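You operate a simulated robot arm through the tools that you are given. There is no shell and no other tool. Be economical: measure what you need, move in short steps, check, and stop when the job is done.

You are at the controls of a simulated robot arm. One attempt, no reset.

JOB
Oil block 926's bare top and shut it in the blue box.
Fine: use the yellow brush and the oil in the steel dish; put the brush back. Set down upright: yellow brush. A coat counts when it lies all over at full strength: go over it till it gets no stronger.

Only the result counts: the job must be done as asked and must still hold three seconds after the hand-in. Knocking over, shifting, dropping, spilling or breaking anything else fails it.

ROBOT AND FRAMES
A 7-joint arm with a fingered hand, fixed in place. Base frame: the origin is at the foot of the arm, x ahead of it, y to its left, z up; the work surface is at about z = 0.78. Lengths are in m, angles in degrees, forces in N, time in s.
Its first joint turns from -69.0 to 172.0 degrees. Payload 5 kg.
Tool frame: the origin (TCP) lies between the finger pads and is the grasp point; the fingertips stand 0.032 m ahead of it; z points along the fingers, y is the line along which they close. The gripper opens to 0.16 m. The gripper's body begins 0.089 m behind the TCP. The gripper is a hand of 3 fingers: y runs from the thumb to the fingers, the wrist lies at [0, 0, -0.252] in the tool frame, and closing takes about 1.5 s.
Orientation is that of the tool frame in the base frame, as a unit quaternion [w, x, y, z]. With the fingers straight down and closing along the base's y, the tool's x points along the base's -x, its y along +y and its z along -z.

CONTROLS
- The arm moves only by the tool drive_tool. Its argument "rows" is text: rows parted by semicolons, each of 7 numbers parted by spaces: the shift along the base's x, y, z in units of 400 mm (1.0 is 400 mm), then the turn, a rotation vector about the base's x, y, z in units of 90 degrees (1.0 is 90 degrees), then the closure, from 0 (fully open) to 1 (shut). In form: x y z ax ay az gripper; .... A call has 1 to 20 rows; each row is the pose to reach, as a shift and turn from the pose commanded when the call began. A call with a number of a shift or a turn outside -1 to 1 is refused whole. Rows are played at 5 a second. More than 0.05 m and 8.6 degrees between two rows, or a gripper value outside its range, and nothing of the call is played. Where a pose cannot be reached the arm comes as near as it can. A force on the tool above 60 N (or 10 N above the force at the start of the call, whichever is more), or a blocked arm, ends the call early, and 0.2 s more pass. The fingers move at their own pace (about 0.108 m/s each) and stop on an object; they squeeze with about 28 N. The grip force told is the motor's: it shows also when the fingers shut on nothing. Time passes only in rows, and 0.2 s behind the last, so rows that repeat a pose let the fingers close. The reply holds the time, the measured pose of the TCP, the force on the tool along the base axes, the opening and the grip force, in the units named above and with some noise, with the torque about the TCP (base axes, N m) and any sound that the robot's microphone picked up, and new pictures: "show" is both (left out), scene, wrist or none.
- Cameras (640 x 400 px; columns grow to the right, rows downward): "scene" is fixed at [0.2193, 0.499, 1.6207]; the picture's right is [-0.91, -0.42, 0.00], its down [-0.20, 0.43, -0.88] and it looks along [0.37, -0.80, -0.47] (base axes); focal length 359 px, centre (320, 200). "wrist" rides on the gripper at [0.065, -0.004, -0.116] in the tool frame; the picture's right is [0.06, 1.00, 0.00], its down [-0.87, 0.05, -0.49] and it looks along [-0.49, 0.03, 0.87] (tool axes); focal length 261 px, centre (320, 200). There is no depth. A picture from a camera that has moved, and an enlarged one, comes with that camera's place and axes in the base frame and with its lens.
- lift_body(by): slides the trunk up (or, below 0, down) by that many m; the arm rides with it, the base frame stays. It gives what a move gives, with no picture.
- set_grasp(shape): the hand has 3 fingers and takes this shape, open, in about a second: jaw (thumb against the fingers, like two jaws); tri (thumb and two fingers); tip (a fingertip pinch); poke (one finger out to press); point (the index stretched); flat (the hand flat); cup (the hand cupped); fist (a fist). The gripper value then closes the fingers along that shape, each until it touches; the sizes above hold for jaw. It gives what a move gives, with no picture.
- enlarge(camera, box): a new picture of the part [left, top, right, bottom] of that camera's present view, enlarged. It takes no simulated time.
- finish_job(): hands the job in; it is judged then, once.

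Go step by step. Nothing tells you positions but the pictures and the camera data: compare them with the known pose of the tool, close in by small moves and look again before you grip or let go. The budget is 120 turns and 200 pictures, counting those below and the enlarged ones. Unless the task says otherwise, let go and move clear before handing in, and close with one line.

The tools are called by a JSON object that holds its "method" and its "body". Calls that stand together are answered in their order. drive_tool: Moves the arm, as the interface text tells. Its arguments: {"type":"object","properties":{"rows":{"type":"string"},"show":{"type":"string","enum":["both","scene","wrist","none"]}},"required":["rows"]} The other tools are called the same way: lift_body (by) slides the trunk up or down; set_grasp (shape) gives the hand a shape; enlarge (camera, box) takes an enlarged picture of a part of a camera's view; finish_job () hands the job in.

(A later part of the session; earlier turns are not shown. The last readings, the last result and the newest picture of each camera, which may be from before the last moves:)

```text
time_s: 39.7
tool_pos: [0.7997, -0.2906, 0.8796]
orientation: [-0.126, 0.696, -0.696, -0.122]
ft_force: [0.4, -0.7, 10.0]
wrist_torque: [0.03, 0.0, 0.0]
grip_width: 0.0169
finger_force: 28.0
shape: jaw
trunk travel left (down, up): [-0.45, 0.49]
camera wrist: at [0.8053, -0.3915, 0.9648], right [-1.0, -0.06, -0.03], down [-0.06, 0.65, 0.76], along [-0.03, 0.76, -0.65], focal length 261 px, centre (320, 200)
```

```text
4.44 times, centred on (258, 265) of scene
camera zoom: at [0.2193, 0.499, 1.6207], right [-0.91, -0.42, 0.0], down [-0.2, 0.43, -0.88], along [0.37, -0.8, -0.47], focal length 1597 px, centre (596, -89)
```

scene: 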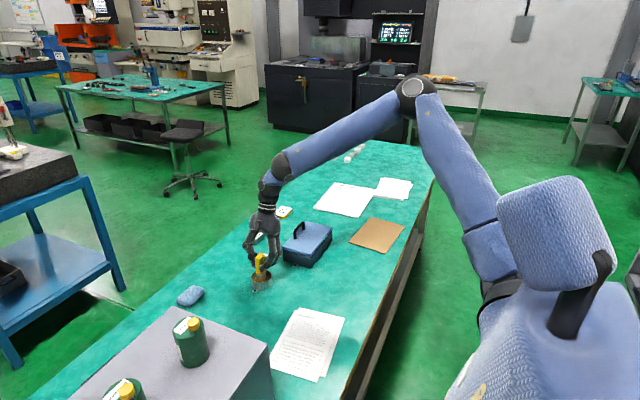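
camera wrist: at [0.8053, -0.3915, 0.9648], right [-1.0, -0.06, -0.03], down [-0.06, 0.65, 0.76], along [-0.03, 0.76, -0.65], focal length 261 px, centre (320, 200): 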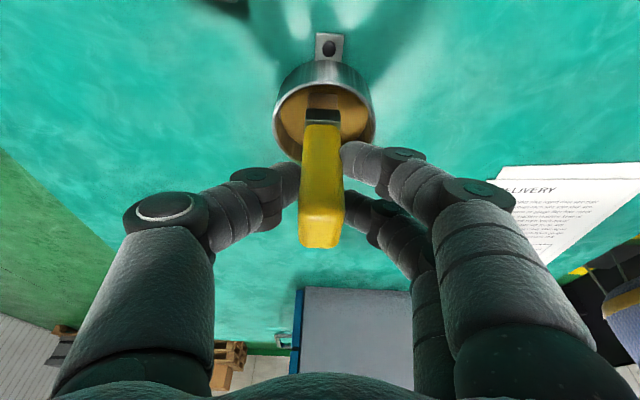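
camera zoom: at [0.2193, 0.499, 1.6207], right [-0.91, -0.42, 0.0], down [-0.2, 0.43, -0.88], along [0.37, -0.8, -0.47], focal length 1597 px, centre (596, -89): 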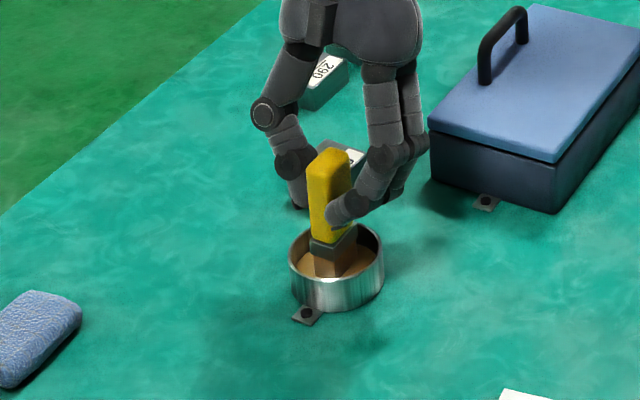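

A 10 N contact at brush bottom z = 0.792 and darker bristles, so the brush is loaded. I lift it straight out and move above the block.

{"method": "drive_tool", "body": {"rows": "0 0.004 0.05 0 0 0 1;0 0.005 0.1 0 0 0 1;0 0.005 0.15 0 0 0 1;0 0.005 0.15 0 0 0 1;0 0.005 0.15 0 0 0 1;0.07 -0.06 0.15 0 0 0 1;0.14 -0.14 0.15 0 0 0 1;0.2 -0.225 0.15 0 0 0 1;0.2 -0.225 0.15 0 0 0 1"}}

{"method": "enlarge", "body": {"camera": "scene", "box": [210, 210, 306, 300]}}

{"method": "enlarge", "body": {"camera": "wrist", "box": [240, 20, 400, 120]}}

```text
time_s: 41.7
tool_pos: [0.8808, -0.3802, 0.9386]
orientation: [-0.125, 0.697, -0.696, -0.122]
ft_force: [-1.2, 0.8, -0.4]
wrist_torque: [-0.03, 0.0, -0.01]
grip_width: 0.0172
finger_force: 27.9
shape: jaw
trunk travel left (down, up): [-0.45, 0.49]
camera wrist: at [0.8849, -0.4817, 1.0239], right [-1.0, -0.06, -0.03], down [-0.06, 0.65, 0.76], along [-0.03, 0.76, -0.65], focal length 261 px, centre (320, 200)
```

scene: 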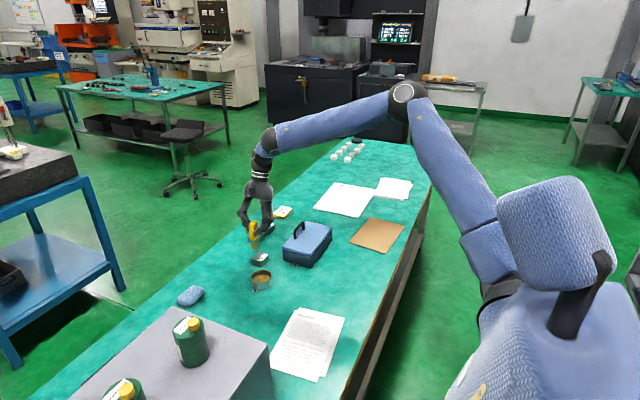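
wrist: 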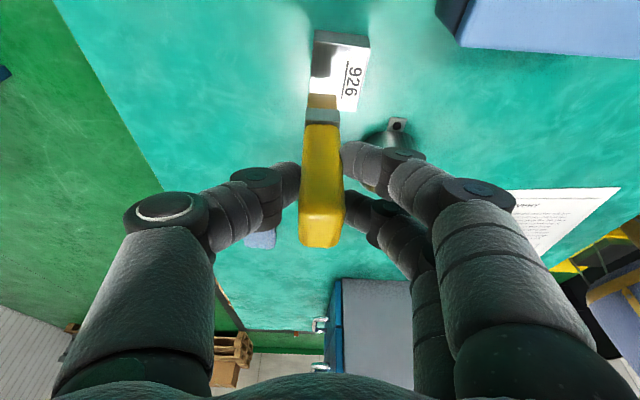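

```text
4.44 times, centred on (258, 255) of scene
camera zoom: at [0.2193, 0.499, 1.6207], right [-0.91, -0.42, 0.0], down [-0.2, 0.43, -0.88], along [0.37, -0.8, -0.47], focal length 1597 px, centre (596, -44)
```

zoom: 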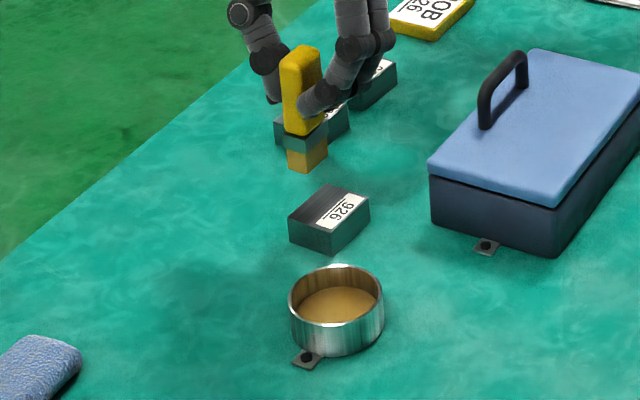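

```text
4.00 times, centred on (320, 70) of wrist
camera zoom: at [0.8849, -0.4817, 1.0239], right [-1.0, -0.06, -0.03], down [-0.06, 0.65, 0.76], along [-0.03, 0.76, -0.65], focal length 1043 px, centre (320, 720)
```

zoom: 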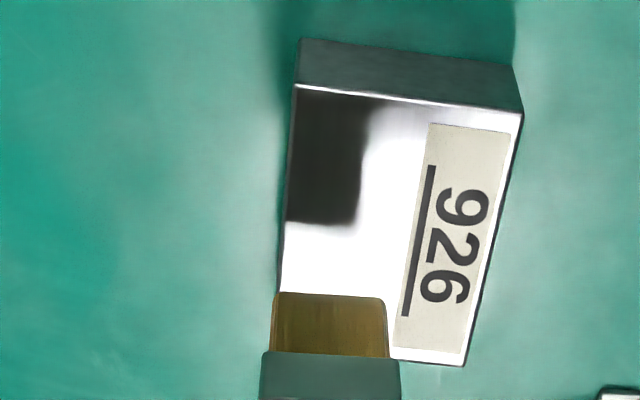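

The bare strip spans x 0.866–0.891 and y -0.409 to -0.354 at z 0.805, and the bristles are 0.021 by 0.034. I lower onto it and feel for contact.

{"method": "drive_tool", "body": {"rows": "-0.003 0.01 -0.06 0 0 0 1;-0.003 0.01 -0.1 0 0 0 1;-0.003 0.01 -0.114 0 0 0 1;-0.003 0.01 -0.118 0 0 0 1;-0.003 0.01 -0.118 0 0 0 1", "show": "wrist"}}

{"method": "enlarge", "body": {"camera": "scene", "box": [225, 225, 305, 285]}}

```text
time_s: 42.9
tool_pos: [0.88, -0.3763, 0.8929]
orientation: [0.126, -0.696, 0.697, 0.121]
ft_force: [1.9, -1.6, 17.0]
wrist_torque: [0.09, -0.04, -0.05]
grip_width: 0.0173
finger_force: 27.6
shape: jaw
trunk travel left (down, up): [-0.45, 0.49]
camera wrist: at [0.8835, -0.4775, 0.9783], right [-1.0, -0.06, -0.03], down [-0.06, 0.65, 0.76], along [-0.03, 0.76, -0.65], focal length 261 px, centre (320, 200)
```

wrist: 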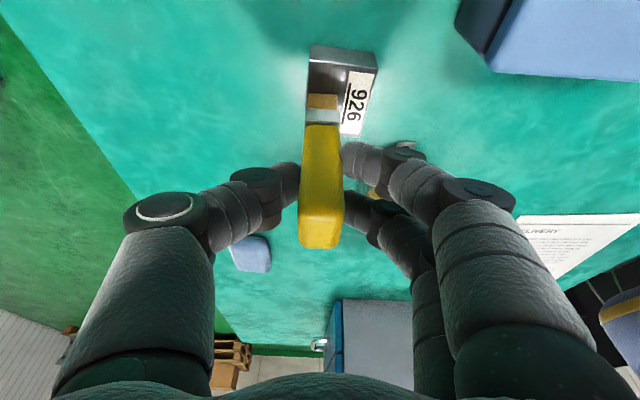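

```text
6.67 times, centred on (265, 255) of scene
camera zoom: at [0.2193, 0.499, 1.6207], right [-0.91, -0.42, 0.0], down [-0.2, 0.43, -0.88], along [0.37, -0.8, -0.47], focal length 2396 px, centre (687, -167)
```

zoom: 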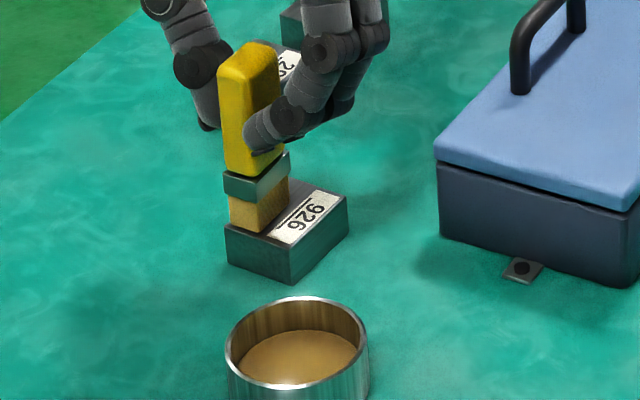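

Contact is at 17 N, which is more than needed. I ease up about 1 mm and stroke along y in two lanes.

{"method": "drive_tool", "body": {"rows": "0 0 0.003 0 0 0 1;0 0.012 0.003 0 0 0 1;0 -0.01 0.003 0 0 0 1;0 -0.03 0.003 0 0 0 1;0 -0.05 0.003 0 0 0 1;0 -0.068 0.003 0 0 0 1;0 -0.068 0.003 0 0 0 1;-0.01 -0.068 0.003 0 0 0 1;-0.01 -0.05 0.003 0 0 0 1;-0.01 -0.03 0.003 0 0 0 1;-0.01 -0.01 0.003 0 0 0 1;-0.01 0.012 0.003 0 0 0 1;-0.01 0.012 0.003 0 0 0 1", "show": "wrist"}}

{"method": "enlarge", "body": {"camera": "wrist", "box": [270, 30, 410, 140]}}

{"method": "enlarge", "body": {"camera": "scene", "box": [225, 225, 305, 285]}}

```text
time_s: 45.7
tool_pos: [0.8749, -0.3721, 0.8925]
orientation: [-0.127, 0.696, -0.696, -0.123]
ft_force: [1.5, -5.1, 14.8]
wrist_torque: [-0.21, 0.13, 0.0]
grip_width: 0.0183
finger_force: 27.8
shape: jaw
trunk travel left (down, up): [-0.45, 0.49]
camera wrist: at [0.8789, -0.4728, 0.9785], right [-1.0, -0.06, -0.03], down [-0.06, 0.65, 0.76], along [-0.03, 0.76, -0.65], focal length 261 px, centre (320, 200)
```

wrist: 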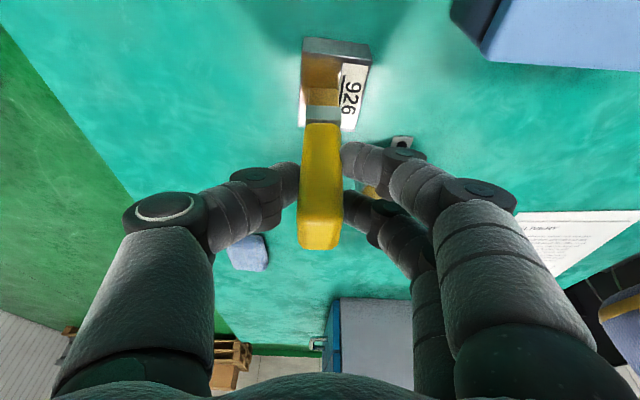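

```text
3.64 times, centred on (340, 85) of wrist
camera zoom: at [0.8789, -0.4728, 0.9785], right [-1.0, -0.06, -0.03], down [-0.06, 0.65, 0.76], along [-0.03, 0.76, -0.65], focal length 948 px, centre (247, 618)
```

zoom: 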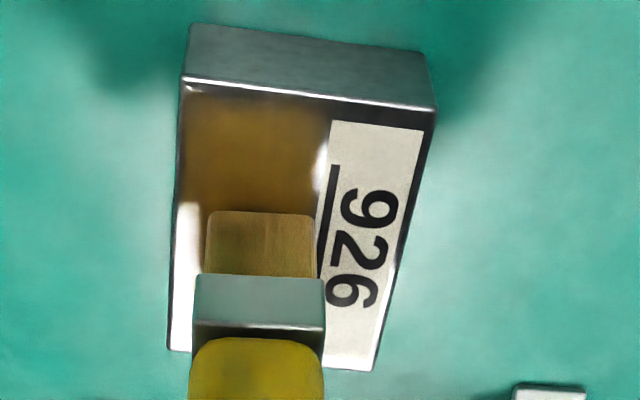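

```text
6.67 times, centred on (265, 255) of scene
camera zoom: at [0.2193, 0.499, 1.6207], right [-0.91, -0.42, 0.0], down [-0.2, 0.43, -0.88], along [0.37, -0.8, -0.47], focal length 2396 px, centre (687, -167)
```

zoom: 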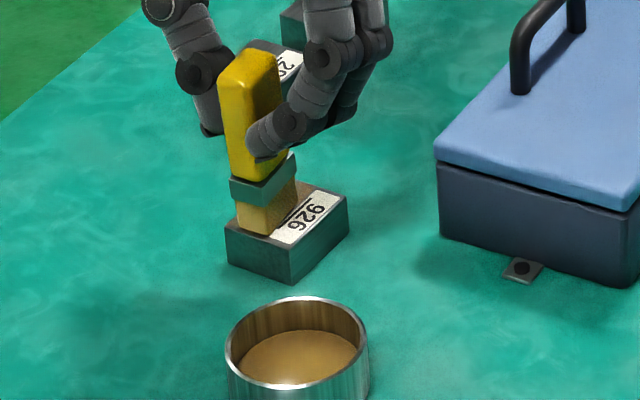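

The coat is taking, and the block has not moved. I lighten the pressure and do more passes, including a lane at the outer edge, then lift to look.

{"method": "drive_tool", "body": {"rows": "0.005 0 0.002 0 0 0 1;0.014 0 0.002 0 0 0 1;0.014 -0.02 0.002 0 0 0 1;0.014 -0.04 0.002 0 0 0 1;0.014 -0.06 0.002 0 0 0 1;0.014 -0.08 0.002 0 0 0 1;0.007 -0.08 0.002 0 0 0 1;0.001 -0.08 0.002 0 0 0 1;0.001 -0.06 0.002 0 0 0 1;0.001 -0.04 0.002 0 0 0 1;0.001 -0.02 0.002 0 0 0 1;0.001 0 0.002 0 0 0 1;0.001 0 0.05 0 0 0 1;0.001 0.1 0.1 0 0 0 1;0.001 0.2 0.12 0 0 0 1;0.001 0.2 0.12 0 0 0 1", "show": "wrist"}}

{"method": "enlarge", "body": {"camera": "scene", "box": [230, 225, 300, 280]}}

```text
time_s: 49.1
tool_pos: [0.8775, -0.291, 0.9386]
orientation: [0.126, -0.696, 0.696, 0.123]
ft_force: [1.0, 0.4, 0.5]
wrist_torque: [-0.02, 0.0, -0.03]
grip_width: 0.0177
finger_force: 28.0
shape: jaw
trunk travel left (down, up): [-0.45, 0.49]
camera wrist: at [0.8802, -0.3927, 1.0259], right [-1.0, -0.06, -0.03], down [-0.06, 0.65, 0.76], along [-0.03, 0.76, -0.65], focal length 261 px, centre (320, 200)
```

wrist: 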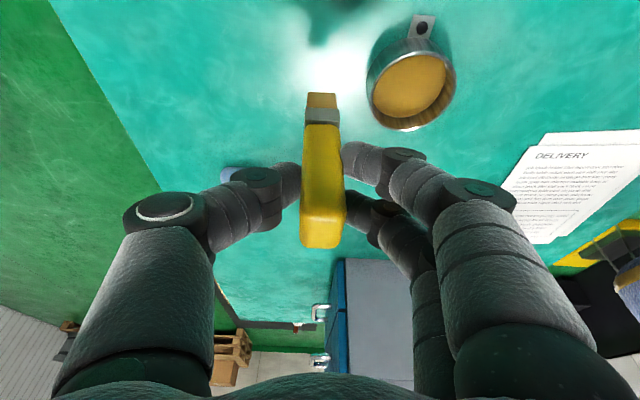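

```text
7.27 times, centred on (265, 252) of scene
camera zoom: at [0.2193, 0.499, 1.6207], right [-0.91, -0.42, 0.0], down [-0.2, 0.43, -0.88], along [0.37, -0.8, -0.47], focal length 2614 px, centre (720, -182)
```

zoom: 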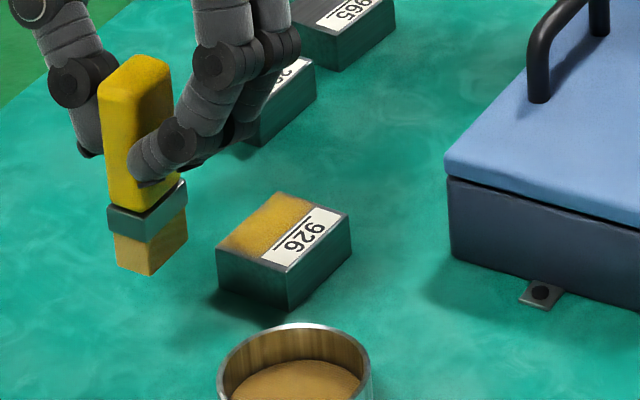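

{"method": "enlarge", "body": {"camera": "scene", "box": [248, 240, 276, 262]}}

```text
16.00 times, centred on (262, 251) of scene
camera zoom: at [0.2193, 0.499, 1.6207], right [-0.91, -0.42, 0.0], down [-0.2, 0.43, -0.88], along [0.37, -0.8, -0.47], focal length 5750 px, centre (1248, -616)
```

zoom: 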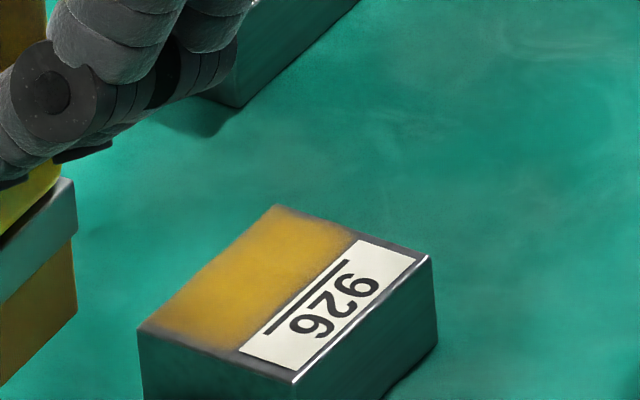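

The middle is coated, but thin margins remain at the +y edge, beside the label and slightly at the -y edge. I'll reload the brush, then stroke with wider limits.

{"method": "drive_tool", "body": {"rows": "-0.1 0 0 0 0 0 1;-0.19 0 0 0 0 0 1;-0.19 0 -0.07 0 0 0 1;-0.19 0 -0.13 0 0 0 1;-0.19 0 -0.152 0 0 0 1;-0.19 0 -0.152 0 0 0 1;-0.19 0 -0.08 0 0 0 1;-0.19 0 0 0 0 0 1;-0.19 0 0 0 0 0 1;-0.1 -0.05 0 0 0 0 1;0 -0.1 0 0 0 0 1;0.013 -0.18 0 0 0 0 1;0.013 -0.18 -0.06 0 0 0 1;0.013 -0.18 -0.1 0 0 0 1;0.013 -0.18 -0.118 0 0 0 1;0.013 -0.18 -0.118 0 0 0 1", "show": "wrist"}}

```text
time_s: 52.5
tool_pos: [0.8806, -0.3642, 0.8928]
orientation: [-0.126, 0.697, -0.696, -0.122]
ft_force: [0.2, -0.8, 4.5]
wrist_torque: [0.02, -0.01, 0.0]
grip_width: 0.0176
finger_force: 27.7
shape: jaw
trunk travel left (down, up): [-0.45, 0.49]
camera wrist: at [0.8854, -0.4649, 0.9786], right [-1.0, -0.06, -0.03], down [-0.06, 0.65, 0.76], along [-0.03, 0.76, -0.65], focal length 261 px, centre (320, 200)
```

wrist: 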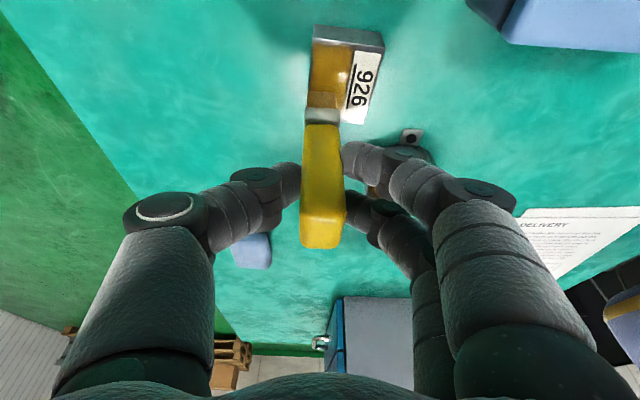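

Contact is light at 4.5 N. I stroke three lanes with wider ends.

{"method": "drive_tool", "body": {"rows": "0 -0.02 0 0 0 0 1;0 -0.04 0 0 0 0 1;0 -0.06 0 0 0 0 1;0 -0.08 0 0 0 0 1;0 -0.1 0 0 0 0 1;0 -0.12 0 0 0 0 1;-0.011 -0.12 0 0 0 0 1;-0.011 -0.1 0 0 0 0 1;-0.011 -0.08 0 0 0 0 1;-0.011 -0.06 0 0 0 0 1;-0.011 -0.03 0 0 0 0 1;-0.011 0 0 0 0 0 1;-0.022 0 0 0 0 0 1;-0.022 -0.02 0 0 0 0 1;-0.022 -0.04 0 0 0 0 1;-0.022 -0.06 0 0 0 0 1;-0.022 -0.08 0 0 0 0 1;-0.022 -0.1 0 0 0 0 1;-0.022 -0.12 0 0 0 0 1;-0.022 -0.12 0.05 0 0 0 1", "show": "none"}}

{"method": "drive_tool", "body": {"rows": "0.02 0.08 0.06 0 0 0 1;0.02 0.18 0.07 0 0 0 1;0.02 0.28 0.07 0 0 0 1;0.02 0.33 0.07 0 0 0 1;0.02 0.33 0.07 0 0 0 1", "show": "none"}}

{"method": "enlarge", "body": {"camera": "scene", "box": [248, 240, 276, 262]}}

```text
time_s: 56.7
tool_pos: [0.872, -0.4123, 0.914]
orientation: [0.125, -0.696, 0.696, 0.122]
ft_force: [0.7, 1.3, 0.2]
wrist_torque: [0.0, 0.01, -0.04]
grip_width: 0.0177
finger_force: 28.5
shape: jaw
trunk travel left (down, up): [-0.45, 0.49]
```

```text
time_s: 57.9
tool_pos: [0.88, -0.279, 0.9409]
orientation: [0.125, -0.696, 0.697, 0.123]
ft_force: [-0.1, -0.4, -1.2]
wrist_torque: [0.0, 0.02, -0.01]
grip_width: 0.0175
finger_force: 28.1
shape: jaw
trunk travel left (down, up): [-0.45, 0.49]
```

```text
16.00 times, centred on (262, 251) of scene
camera zoom: at [0.2193, 0.499, 1.6207], right [-0.91, -0.42, 0.0], down [-0.2, 0.43, -0.88], along [0.37, -0.8, -0.47], focal length 5750 px, centre (1248, -616)
```

zoom: 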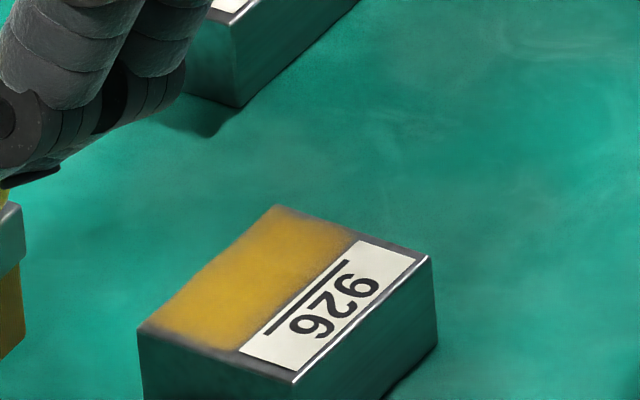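

The coat's shape barely changed and a faint margin stays at the +y end. I'll get a wrist view of the block top to judge it.

{"method": "drive_tool", "body": {"rows": "0.01 -0.1 0.05 0 0 0 1;0.03 -0.2 0.1 0 0 0 1;0.05 -0.3 0.1 0 0 0 1;0.075 -0.38 0.1 0 0 0 1;0.075 -0.38 0.1 0 0 0 1", "show": "wrist"}}

{"method": "enlarge", "body": {"camera": "wrist", "box": [290, 0, 430, 100]}}

```text
time_s: 59.1
tool_pos: [0.9104, -0.4322, 0.9817]
orientation: [-0.126, 0.697, -0.696, -0.122]
ft_force: [0.8, -0.1, -1.2]
wrist_torque: [-0.02, -0.04, 0.0]
grip_width: 0.0174
finger_force: 28.4
shape: jaw
trunk travel left (down, up): [-0.45, 0.49]
camera wrist: at [0.9147, -0.5331, 1.0671], right [-1.0, -0.06, -0.03], down [-0.06, 0.65, 0.76], along [-0.03, 0.76, -0.65], focal length 261 px, centre (320, 200)
```

wrist: 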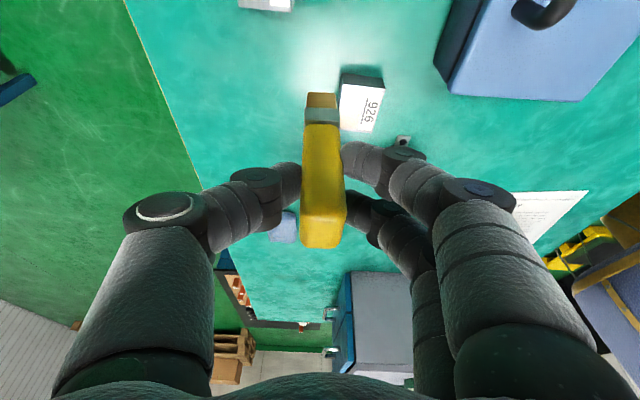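

```text
4.00 times, centred on (360, 50) of wrist
camera zoom: at [0.9147, -0.5331, 1.0671], right [-1.0, -0.06, -0.03], down [-0.06, 0.65, 0.76], along [-0.03, 0.76, -0.65], focal length 1043 px, centre (160, 800)
```

zoom: 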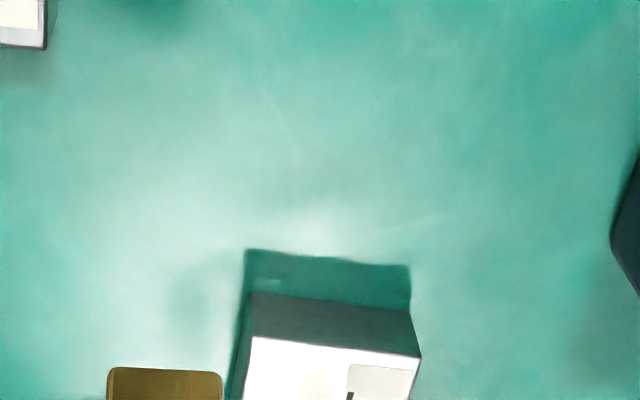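

Glare hides the coat from here. I'll shift the view closer.

{"method": "drive_tool", "body": {"rows": "0.01 0.04 -0.08 0 0 0 1;0.01 0.08 -0.13 0 0 0 1;0.01 0.12 -0.13 0 0 0 1;0.01 0.12 -0.13 0 0 0 1", "show": "none"}}

{"method": "enlarge", "body": {"camera": "wrist", "box": [300, 20, 420, 130]}}

```text
time_s: 60.1
tool_pos: [0.9149, -0.3851, 0.9281]
orientation: [0.125, -0.696, 0.697, 0.123]
ft_force: [0.2, -0.7, 0.1]
wrist_torque: [-0.02, -0.02, 0.01]
grip_width: 0.0176
finger_force: 27.8
shape: jaw
trunk travel left (down, up): [-0.45, 0.49]
```

```text
3.64 times, centred on (360, 75) of wrist
camera zoom: at [0.9192, -0.4856, 1.014], right [-1.0, -0.06, -0.03], down [-0.06, 0.65, 0.76], along [-0.03, 0.76, -0.65], focal length 948 px, centre (174, 654)
```

zoom: 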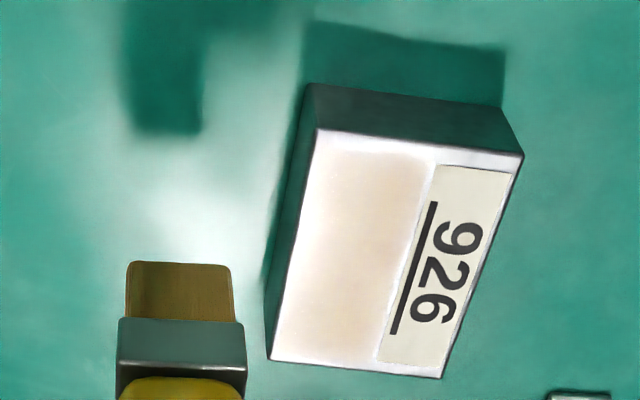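

The coat lies almost to the edges, with thin soft margins. I'll do one more pass that overruns the ends and the label side more, to see if it changes anything.

{"method": "drive_tool", "body": {"rows": "-0.05 0.04 0 0 0 0 1;-0.087 0.07 0 0 0 0 1;-0.087 0.07 -0.05 0 0 0 1;-0.087 0.07 -0.087 0 0 0 1;-0.087 0.04 -0.087 0 0 0 1;-0.087 0.01 -0.087 0 0 0 1;-0.087 -0.02 -0.087 0 0 0 1;-0.087 -0.05 -0.087 0 0 0 1;-0.087 -0.08 -0.087 0 0 0 1;-0.101 -0.08 -0.087 0 0 0 1;-0.101 -0.05 -0.087 0 0 0 1;-0.101 -0.02 -0.087 0 0 0 1;-0.101 0.01 -0.087 0 0 0 1;-0.101 0.04 -0.087 0 0 0 1;-0.101 0.07 -0.087 0 0 0 1;-0.115 0.07 -0.087 0 0 0 1;-0.115 0.04 -0.087 0 0 0 1;-0.115 0.01 -0.087 0 0 0 1;-0.115 -0.02 -0.087 0 0 0 1", "show": "none"}}

{"method": "drive_tool", "body": {"rows": "0 -0.03 0 0 0 0 1;0 -0.06 0 0 0 0 1;0 -0.06 0.05 0 0 0 1;0.02 0.04 0.1 0 0 0 1;0.02 0.14 0.12 0 0 0 1;0.02 0.24 0.12 0 0 0 1;0.02 0.3 0.12 0 0 0 1;0.02 0.3 0.12 0 0 0 1", "show": "none"}}

{"method": "enlarge", "body": {"camera": "scene", "box": [248, 240, 276, 262]}}

```text
time_s: 64.1
tool_pos: [0.8689, -0.3922, 0.8933]
orientation: [0.125, -0.696, 0.697, 0.123]
ft_force: [0.8, -1.0, -0.8]
wrist_torque: [-0.04, -0.02, -0.01]
grip_width: 0.0176
finger_force: 28.2
shape: jaw
trunk travel left (down, up): [-0.45, 0.49]
```

```text
time_s: 65.9
tool_pos: [0.8776, -0.2724, 0.9407]
orientation: [0.125, -0.696, 0.696, 0.122]
ft_force: [0.5, -0.1, 0.1]
wrist_torque: [0.0, 0.0, 0.02]
grip_width: 0.0175
finger_force: 28.4
shape: jaw
trunk travel left (down, up): [-0.45, 0.49]
```

```text
16.00 times, centred on (262, 251) of scene
camera zoom: at [0.2193, 0.499, 1.6207], right [-0.91, -0.42, 0.0], down [-0.2, 0.43, -0.88], along [0.37, -0.8, -0.47], focal length 5750 px, centre (1248, -616)
```

zoom: 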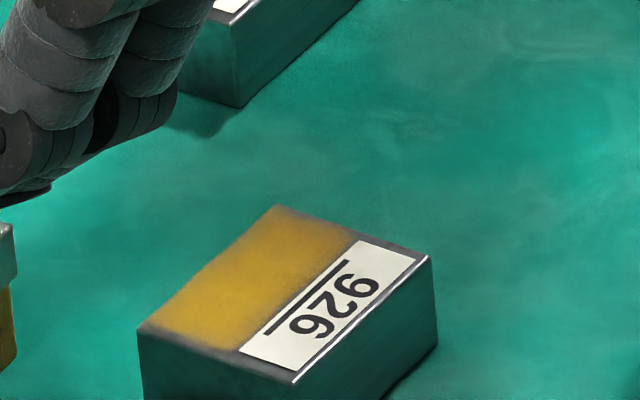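

Force shows no contact during that pass, so the brush has crept up in the grip by a millimetre or two. I'll reload it and come down on the block by force.

{"method": "drive_tool", "body": {"rows": "-0.1 -0.02 0 0 0 0 1;-0.192 -0.0465 0 0 0 0 1;-0.192 -0.0465 -0.07 0 0 0 1;-0.192 -0.0465 -0.13 0 0 0 1;-0.192 -0.0465 -0.158 0 0 0 1;-0.192 -0.0465 -0.158 0 0 0 1", "show": "none"}}

{"method": "drive_tool", "body": {"rows": "0 0 0.07 0 0 0 1;0 0 0.155 0 0 0 1;0 0 0.155 0 0 0 1;0.1 -0.05 0.155 0 0 0 1;0.19 -0.12 0.155 0 0 0 1;0.2 -0.2 0.155 0 0 0 1;0.2 -0.2 0.1 0 0 0 1;0.2 -0.2 0.06 0 0 0 1;0.2 -0.2 0.035 0 0 0 1;0.2 -0.2 0.033 0 0 0 1", "show": "none"}}

```text
time_s: 67.3
tool_pos: [0.8013, -0.2914, 0.8787]
orientation: [-0.125, 0.696, -0.696, -0.123]
ft_force: [-0.2, -2.2, 4.3]
wrist_torque: [-0.01, 0.04, 0.03]
grip_width: 0.0176
finger_force: 28.1
shape: jaw
trunk travel left (down, up): [-0.45, 0.49]
```

```text
time_s: 69.5
tool_pos: [0.8799, -0.371, 0.8928]
orientation: [-0.125, 0.697, -0.696, -0.123]
ft_force: [0.6, -1.0, 8.3]
wrist_torque: [0.04, -0.03, -0.02]
grip_width: 0.0178
finger_force: 27.7
shape: jaw
trunk travel left (down, up): [-0.45, 0.49]
```

Contact is 8 N now. I stroke three lanes at this height, with overrun at both ends.

{"method": "drive_tool", "body": {"rows": "0 0.02 0 0 0 0 1;0 0.03 0 0 0 0 1;0 0 0 0 0 0 1;0 -0.03 0 0 0 0 1;0 -0.06 0 0 0 0 1;0 -0.09 0 0 0 0 1;0 -0.105 0 0 0 0 1;-0.012 -0.105 0 0 0 0 1;-0.012 -0.08 0 0 0 0 1;-0.012 -0.05 0 0 0 0 1;-0.012 -0.02 0 0 0 0 1;-0.012 0.01 0 0 0 0 1;-0.012 0.03 0 0 0 0 1;-0.02 0.03 0 0 0 0 1;-0.02 0 0 0 0 0 1;-0.02 -0.03 0 0 0 0 1;-0.02 -0.06 0 0 0 0 1", "show": "none"}}

{"method": "drive_tool", "body": {"rows": "0 -0.025 0 0 0 0 1;0 -0.04 0 0 0 0 1;0 -0.04 0 0 0 0 1", "show": "none"}}

{"method": "drive_tool", "body": {"rows": "0 0 0.05 0 0 0 1;0.02 0.08 0.1 0 0 0 1;0.02 0.18 0.12 0 0 0 1;0.02 0.28 0.12 0 0 0 1;0.02 0.32 0.12 0 0 0 1;0.02 0.32 0.12 0 0 0 1", "show": "none"}}

{"method": "enlarge", "body": {"camera": "scene", "box": [248, 240, 276, 262]}}

```text
time_s: 73.1
tool_pos: [0.8705, -0.3951, 0.8919]
orientation: [0.127, -0.696, 0.696, 0.123]
ft_force: [0.1, 2.1, 8.4]
wrist_torque: [0.23, 0.1, -0.03]
grip_width: 0.018
finger_force: 28.1
shape: jaw
trunk travel left (down, up): [-0.45, 0.49]
```

```text
time_s: 73.9
tool_pos: [0.8712, -0.4113, 0.892]
orientation: [-0.125, 0.696, -0.696, -0.122]
ft_force: [0.7, 1.1, 7.5]
wrist_torque: [0.2, 0.05, 0.0]
grip_width: 0.0178
finger_force: 28.5
shape: jaw
trunk travel left (down, up): [-0.45, 0.49]
```

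```text
time_s: 75.3
tool_pos: [0.8782, -0.2819, 0.9401]
orientation: [0.126, -0.696, 0.696, 0.123]
ft_force: [-0.1, 0.0, -0.1]
wrist_torque: [-0.04, 0.03, 0.0]
grip_width: 0.0176
finger_force: 27.8
shape: jaw
trunk travel left (down, up): [-0.45, 0.49]
```

```text
16.00 times, centred on (262, 251) of scene
camera zoom: at [0.2193, 0.499, 1.6207], right [-0.91, -0.42, 0.0], down [-0.2, 0.43, -0.88], along [0.37, -0.8, -0.47], focal length 5750 px, centre (1248, -616)
```

zoom: 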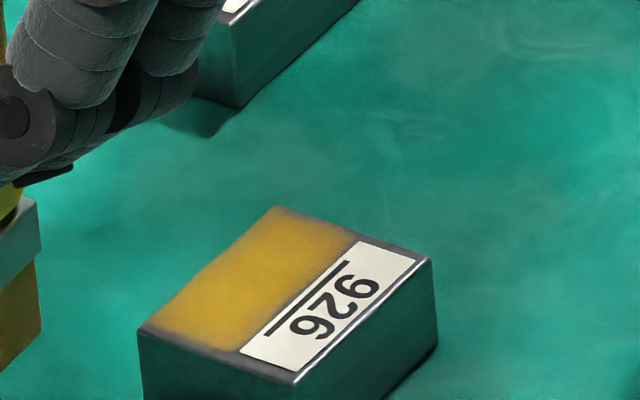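

The extent is unchanged despite firm contact past the edges, so that is the coat's outline. I'll do one more full pass to confirm the strength no longer grows.

{"method": "drive_tool", "body": {"rows": "0 -0.1 0 0 0 0 1;0.005 -0.19 0 0 0 0 1;0.005 -0.19 -0.06 0 0 0 1;0.005 -0.19 -0.11 0 0 0 1;0.005 -0.19 -0.121 0 0 0 1;0.005 -0.22 -0.121 0 0 0 1;0.005 -0.25 -0.121 0 0 0 1;0.005 -0.28 -0.121 0 0 0 1;0.005 -0.31 -0.121 0 0 0 1;0.005 -0.33 -0.121 0 0 0 1;-0.008 -0.33 -0.121 0 0 0 1;-0.008 -0.31 -0.121 0 0 0 1;-0.008 -0.28 -0.121 0 0 0 1;-0.008 -0.25 -0.121 0 0 0 1;-0.008 -0.22 -0.121 0 0 0 1;-0.008 -0.19 -0.121 0 0 0 1;-0.016 -0.19 -0.121 0 0 0 1;-0.016 -0.22 -0.121 0 0 0 1;-0.016 -0.25 -0.121 0 0 0 1;-0.016 -0.28 -0.121 0 0 0 1", "show": "none"}}

{"method": "drive_tool", "body": {"rows": "0 -0.025 0 0 0 0 1;0 -0.045 0 0 0 0 1;0 -0.045 0 0 0 0 1;0 -0.045 0.05 0 0 0 1;0.02 0.04 0.1 0 0 0 1;0.02 0.14 0.12 0 0 0 1;0.02 0.24 0.12 0 0 0 1;0.02 0.28 0.12 0 0 0 1;0.02 0.28 0.12 0 0 0 1", "show": "none"}}

{"method": "enlarge", "body": {"camera": "scene", "box": [248, 240, 276, 262]}}

```text
time_s: 79.5
tool_pos: [0.8717, -0.3956, 0.8923]
orientation: [0.126, -0.696, 0.697, 0.122]
ft_force: [-0.3, 3.2, 13.0]
wrist_torque: [0.36, 0.12, -0.02]
grip_width: 0.0179
finger_force: 27.8
shape: jaw
trunk travel left (down, up): [-0.45, 0.49]
```

```text
time_s: 81.5
tool_pos: [0.8826, -0.2823, 0.9407]
orientation: [0.126, -0.695, 0.697, 0.123]
ft_force: [-0.2, 0.0, -0.5]
wrist_torque: [-0.01, -0.03, -0.03]
grip_width: 0.0175
finger_force: 27.8
shape: jaw
trunk travel left (down, up): [-0.45, 0.49]
```

```text
16.00 times, centred on (262, 251) of scene
camera zoom: at [0.2193, 0.499, 1.6207], right [-0.91, -0.42, 0.0], down [-0.2, 0.43, -0.88], along [0.37, -0.8, -0.47], focal length 5750 px, centre (1248, -616)
```

zoom: 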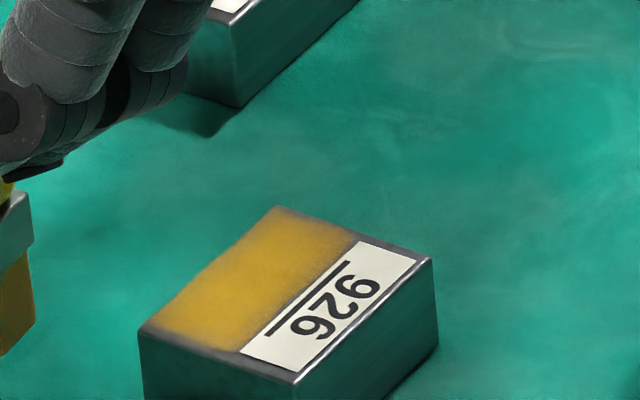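

No stronger, so the coat is at full strength. The brush goes back to its spot at (0.800, -0.164); I carry it over and lower near the bench.

{"method": "drive_tool", "body": {"rows": "-0.07 0.08 0 0 0 0 1;-0.14 0.16 0 0 0 0 1;-0.2065 0.24 0 0 0 0 1;-0.2065 0.282 0 0 0 0 1;-0.2065 0.282 -0.08 0 0 0 1;-0.2065 0.282 -0.14 0 0 0 1;-0.2065 0.282 -0.165 0 0 0 1;-0.2065 0.282 -0.165 0 0 0 1"}}

{"method": "enlarge", "body": {"camera": "scene", "box": [200, 240, 280, 310]}}

```text
time_s: 83.3
tool_pos: [0.7983, -0.1702, 0.8731]
orientation: [-0.125, 0.696, -0.696, -0.122]
ft_force: [-0.3, 0.3, 0.4]
wrist_torque: [0.0, 0.03, 0.01]
grip_width: 0.0176
finger_force: 27.8
shape: jaw
trunk travel left (down, up): [-0.45, 0.49]
camera wrist: at [0.803, -0.2704, 0.9586], right [-1.0, -0.06, -0.03], down [-0.06, 0.65, 0.76], along [-0.03, 0.76, -0.65], focal length 261 px, centre (320, 200)
```

scene: 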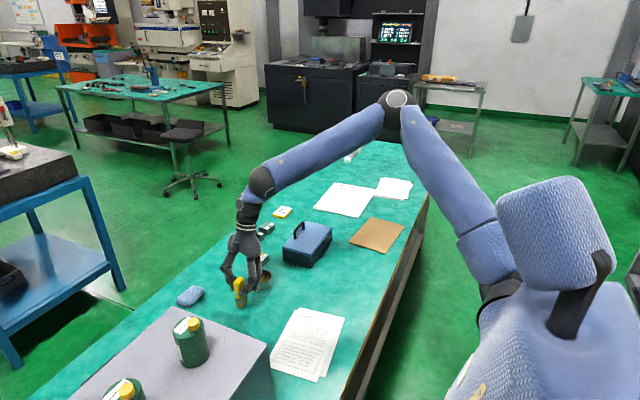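
wrist: 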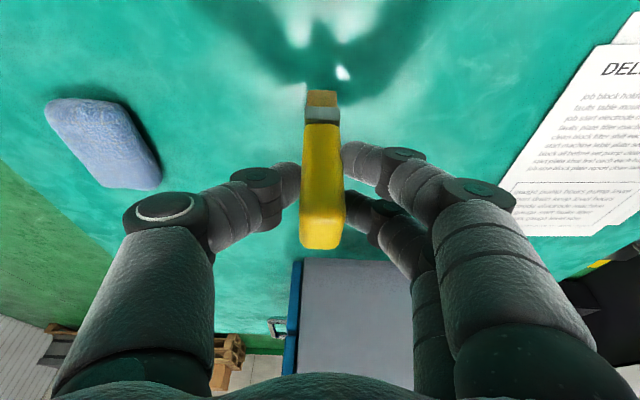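

```text
5.71 times, centred on (240, 275) of scene
camera zoom: at [0.2193, 0.499, 1.6207], right [-0.91, -0.42, 0.0], down [-0.2, 0.43, -0.88], along [0.37, -0.8, -0.47], focal length 2054 px, centre (777, -229)
```

zoom: 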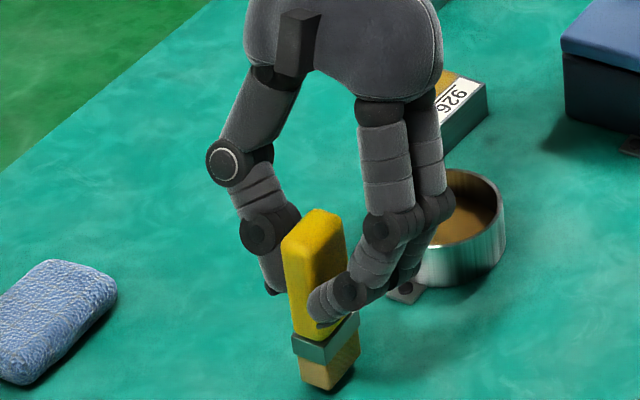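

The brush hangs almost plumb just above the bench. I lower to contact, then check the force.

{"method": "drive_tool", "body": {"rows": "0.003 0.001 -0.006 0 0 0 1;0.003 0.001 -0.012 0 0 0 1;0.003 0.001 -0.014 0 0 0 1;0.003 0.001 -0.014 0 0 0 1", "show": "none"}}

{"method": "enlarge", "body": {"camera": "scene", "box": [220, 265, 260, 315]}}

```text
time_s: 84.3
tool_pos: [0.8001, -0.1696, 0.8676]
orientation: [0.125, -0.696, 0.697, 0.122]
ft_force: [-1.3, 0.4, -1.4]
wrist_torque: [0.02, -0.02, 0.03]
grip_width: 0.0177
finger_force: 27.9
shape: jaw
trunk travel left (down, up): [-0.45, 0.49]
```

```text
8.00 times, centred on (240, 290) of scene
camera zoom: at [0.2193, 0.499, 1.6207], right [-0.91, -0.42, 0.0], down [-0.2, 0.43, -0.88], along [0.37, -0.8, -0.47], focal length 2875 px, centre (960, -520)
```

zoom: 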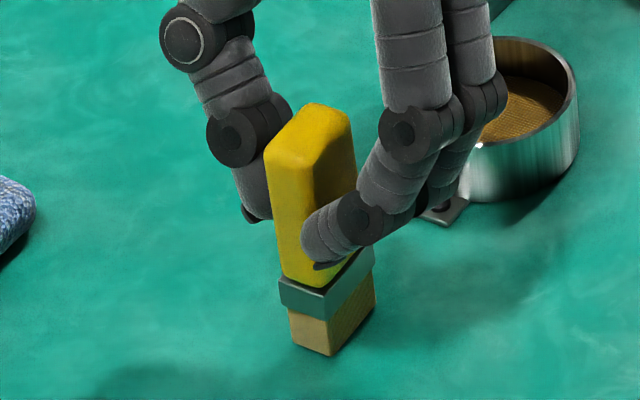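

{"method": "drive_tool", "body": {"rows": "0 0 -0.002 0 0 0 1;0 0 -0.004 0 0 0 1;0 0 -0.006 0 0 0 1;0 0 -0.006 0 0 0 1", "show": "none"}}

```text
time_s: 85.3
tool_pos: [0.799, -0.169, 0.8672]
orientation: [0.127, -0.696, 0.696, 0.121]
ft_force: [1.8, -0.7, 12.4]
wrist_torque: [0.06, 0.0, 0.01]
grip_width: 0.0177
finger_force: 28.2
shape: jaw
trunk travel left (down, up): [-0.45, 0.49]
```

Seated at 12 N. I ease off slightly and open slowly.

{"method": "drive_tool", "body": {"rows": "0 0 0.002 0 0 0 1;0 0 0.003 0 0 0 0.85;0 0 0.003 0 0 0 0.75;0 0 0.003 0 0 0 0.6;0 0 0.003 0 0 0 0.5;0 0 0.003 0 0 0 0.4;0 0 0.003 0 0 0 0.4"}}

{"method": "enlarge", "body": {"camera": "scene", "box": [220, 265, 260, 315]}}

```text
time_s: 86.9
tool_pos: [0.7999, -0.1692, 0.866]
orientation: [-0.125, 0.696, -0.696, -0.122]
ft_force: [0.2, -0.2, 0.7]
wrist_torque: [0.0, -0.04, -0.03]
grip_width: 0.0954
finger_force: 0.0
shape: jaw
trunk travel left (down, up): [-0.45, 0.49]
camera wrist: at [0.804, -0.2702, 0.9523], right [-1.0, -0.06, -0.03], down [-0.06, 0.65, 0.76], along [-0.03, 0.76, -0.65], focal length 261 px, centre (320, 200)
```

scene: 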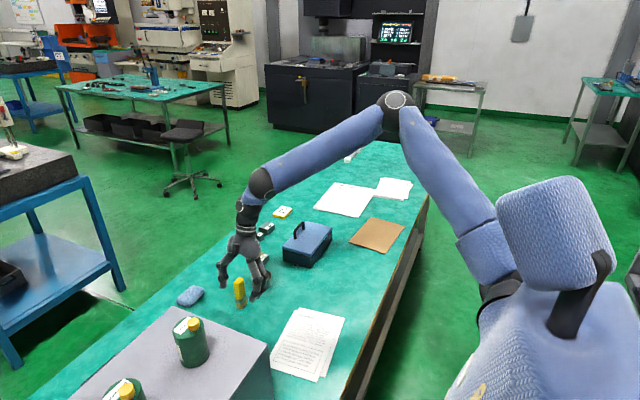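
wrist: 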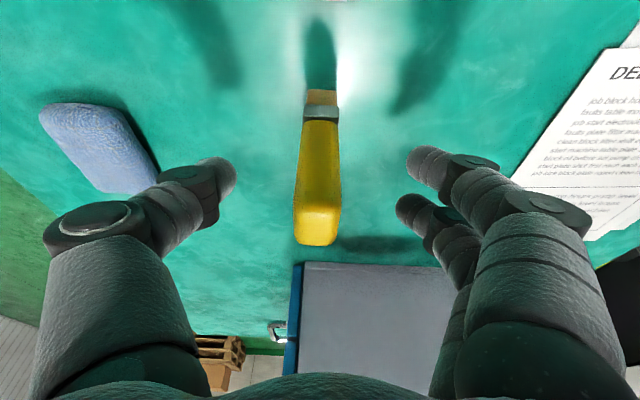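

```text
8.00 times, centred on (240, 290) of scene
camera zoom: at [0.2193, 0.499, 1.6207], right [-0.91, -0.42, 0.0], down [-0.2, 0.43, -0.88], along [0.37, -0.8, -0.47], focal length 2875 px, centre (960, -520)
```

zoom: 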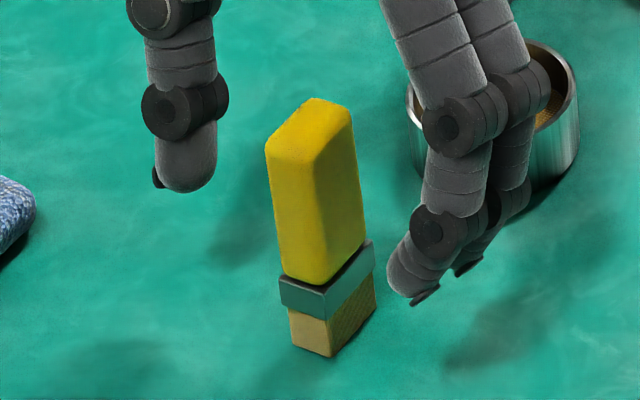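

The brush stands upright in its place. I rise clear and go above the box handle, straightening the hand.

{"method": "drive_tool", "body": {"rows": "0 0 0.1 0 0 0 0.4;0 0 0.2 0 0 0 0.4;0 0 0.3 0 0 0 0.4;0 -0.1 0.34 -0.05 0 0 0.4;0 -0.21 0.34 -0.1 0 0 0.4;0 -0.32 0.34 -0.15 0 0 0.4;0 -0.43 0.34 -0.2 0 0 0.4;0 -0.54 0.34 -0.22 0 0 0.4;0 -0.65 0.34 -0.22 0 0 0.4;-0.01 -0.75 0.34 -0.22 0 0 0.4;-0.02 -0.85 0.34 -0.22 0 0 0.4;-0.0275 -0.9275 0.34 -0.22 0 0 0.4;-0.0275 -0.9275 0.34 -0.22 0 0 0.4"}}

{"method": "enlarge", "body": {"camera": "scene", "box": [240, 190, 350, 275]}}

```text
time_s: 89.7
tool_pos: [0.789, -0.5413, 1.002]
orientation: [0.004, -0.707, 0.707, 0.0]
ft_force: [-0.2, -0.3, -0.4]
wrist_torque: [-0.02, -0.01, 0.0]
grip_width: 0.0955
finger_force: 0.0
shape: jaw
trunk travel left (down, up): [-0.45, 0.49]
camera wrist: at [0.793, -0.6071, 1.1171], right [-1.0, -0.06, 0.0], down [-0.06, 0.87, 0.5], along [-0.03, 0.5, -0.87], focal length 261 px, centre (320, 200)
```

scene: 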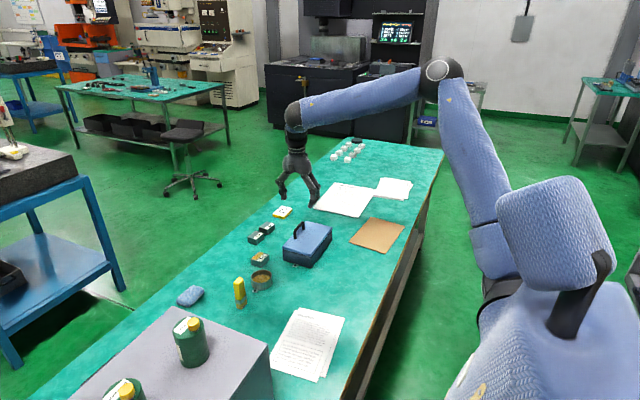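
wrist: 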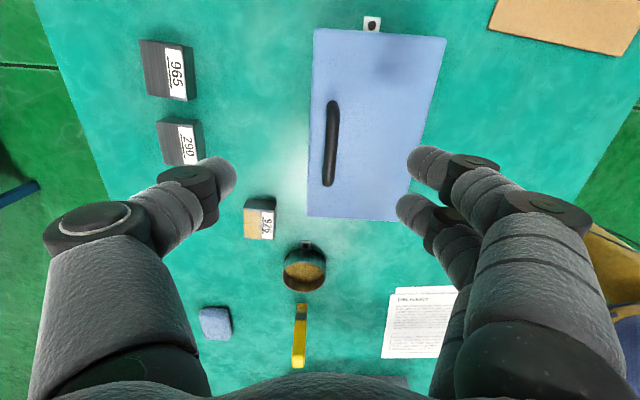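

```text
4.71 times, centred on (295, 232) of scene
camera zoom: at [0.2193, 0.499, 1.6207], right [-0.91, -0.42, 0.0], down [-0.2, 0.43, -0.88], along [0.37, -0.8, -0.47], focal length 1691 px, centre (438, 47)
```

zoom: 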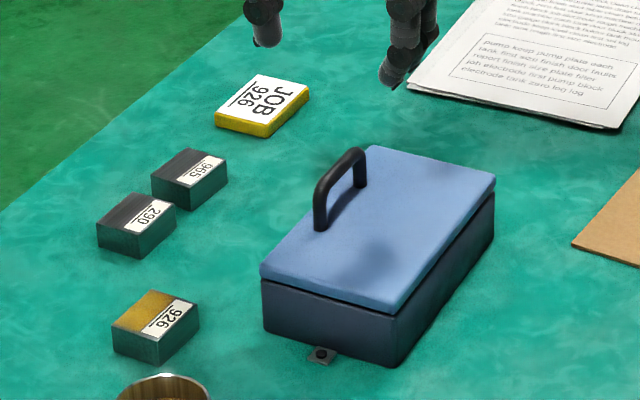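

The handle bar reads at about (0.78, -0.53), running along y. I come closer to refine before straddling it.

{"method": "drive_tool", "body": {"rows": "-0.01 0.02 -0.08 0 0 0 0.5;-0.0175 0.025 -0.15 0 0 0 0.6;-0.0175 0.025 -0.15 0 0 0 0.6"}}

{"method": "enlarge", "body": {"camera": "scene", "box": [260, 190, 340, 260]}}

```text
time_s: 90.5
tool_pos: [0.7807, -0.53, 0.943]
orientation: [-0.004, 0.708, -0.707, 0.0]
ft_force: [-0.5, -0.1, -1.0]
wrist_torque: [0.04, 0.01, 0.01]
grip_width: 0.0646
finger_force: 0.1
shape: jaw
trunk travel left (down, up): [-0.45, 0.49]
camera wrist: at [0.7856, -0.5963, 1.0574], right [-1.0, -0.06, -0.01], down [-0.06, 0.87, 0.5], along [-0.03, 0.5, -0.87], focal length 261 px, centre (320, 200)
```

scene: 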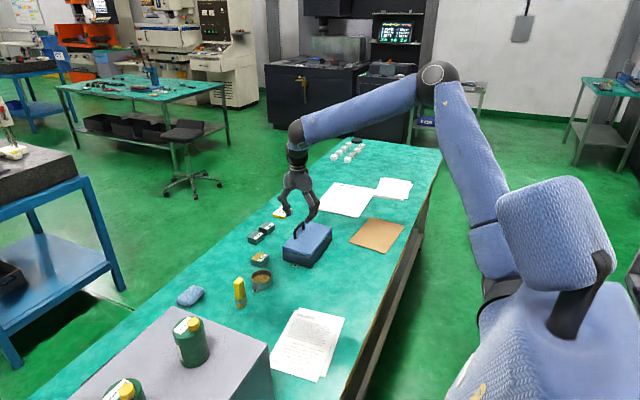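
wrist: 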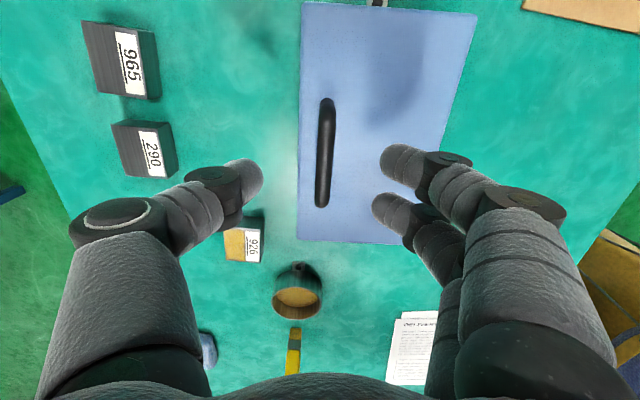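

```text
5.71 times, centred on (300, 225) of scene
camera zoom: at [0.2193, 0.499, 1.6207], right [-0.91, -0.42, 0.0], down [-0.2, 0.43, -0.88], along [0.37, -0.8, -0.47], focal length 2054 px, centre (434, 57)
```

zoom: 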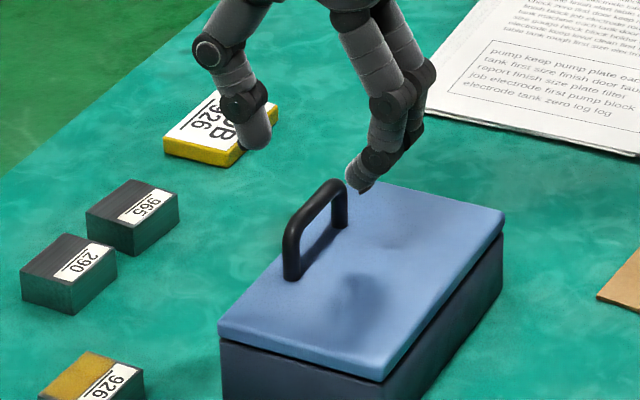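

The bar centre is at (0.779, -0.533). I descend around it and close.

{"method": "drive_tool", "body": {"rows": "-0.005 -0.0075 -0.07 0 0 0 0.6;-0.005 -0.0075 -0.12 0 0 0 0.6;-0.005 -0.0075 -0.1425 0 0 0 0.6;-0.005 -0.0075 -0.1425 0 0 0 0.8;-0.005 -0.0075 -0.1425 0 0 0 1;-0.005 -0.0075 -0.1425 0 0 0 1;-0.005 -0.0075 -0.1425 0 0 0 1;-0.005 -0.0075 -0.1425 0 0 0 1"}}

{"method": "enlarge", "body": {"camera": "scene", "box": [260, 190, 340, 260]}}

```text
time_s: 92.3
tool_pos: [0.7786, -0.5334, 0.8853]
orientation: [0.004, -0.707, 0.707, 0.001]
ft_force: [-1.9, 2.5, -0.1]
wrist_torque: [0.07, 0.19, -0.25]
grip_width: 0.0002
finger_force: 28.4
shape: jaw
trunk travel left (down, up): [-0.45, 0.49]
camera wrist: at [0.7838, -0.5989, 1.0003], right [-1.0, -0.06, 0.0], down [-0.06, 0.87, 0.5], along [-0.03, 0.5, -0.87], focal length 261 px, centre (320, 200)
```

scene: 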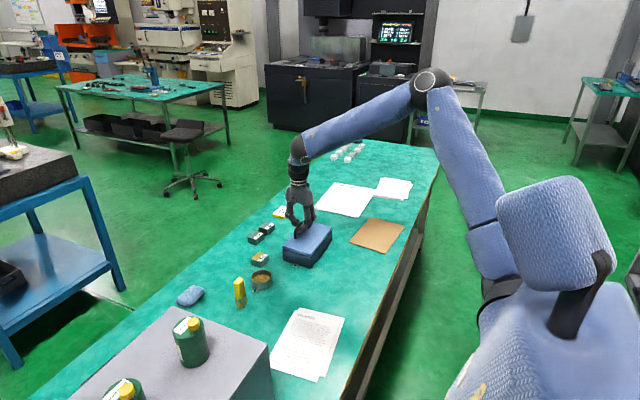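
wrist: 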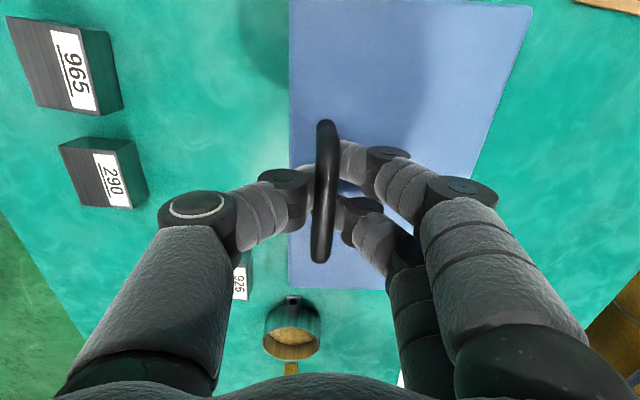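

```text
5.71 times, centred on (300, 225) of scene
camera zoom: at [0.2193, 0.499, 1.6207], right [-0.91, -0.42, 0.0], down [-0.2, 0.43, -0.88], along [0.37, -0.8, -0.47], focal length 2054 px, centre (434, 57)
```

zoom: 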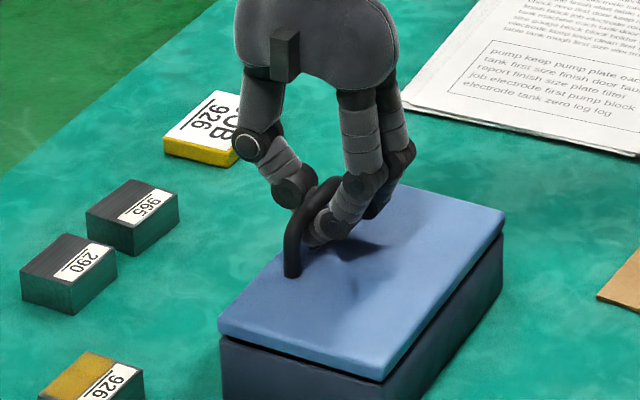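

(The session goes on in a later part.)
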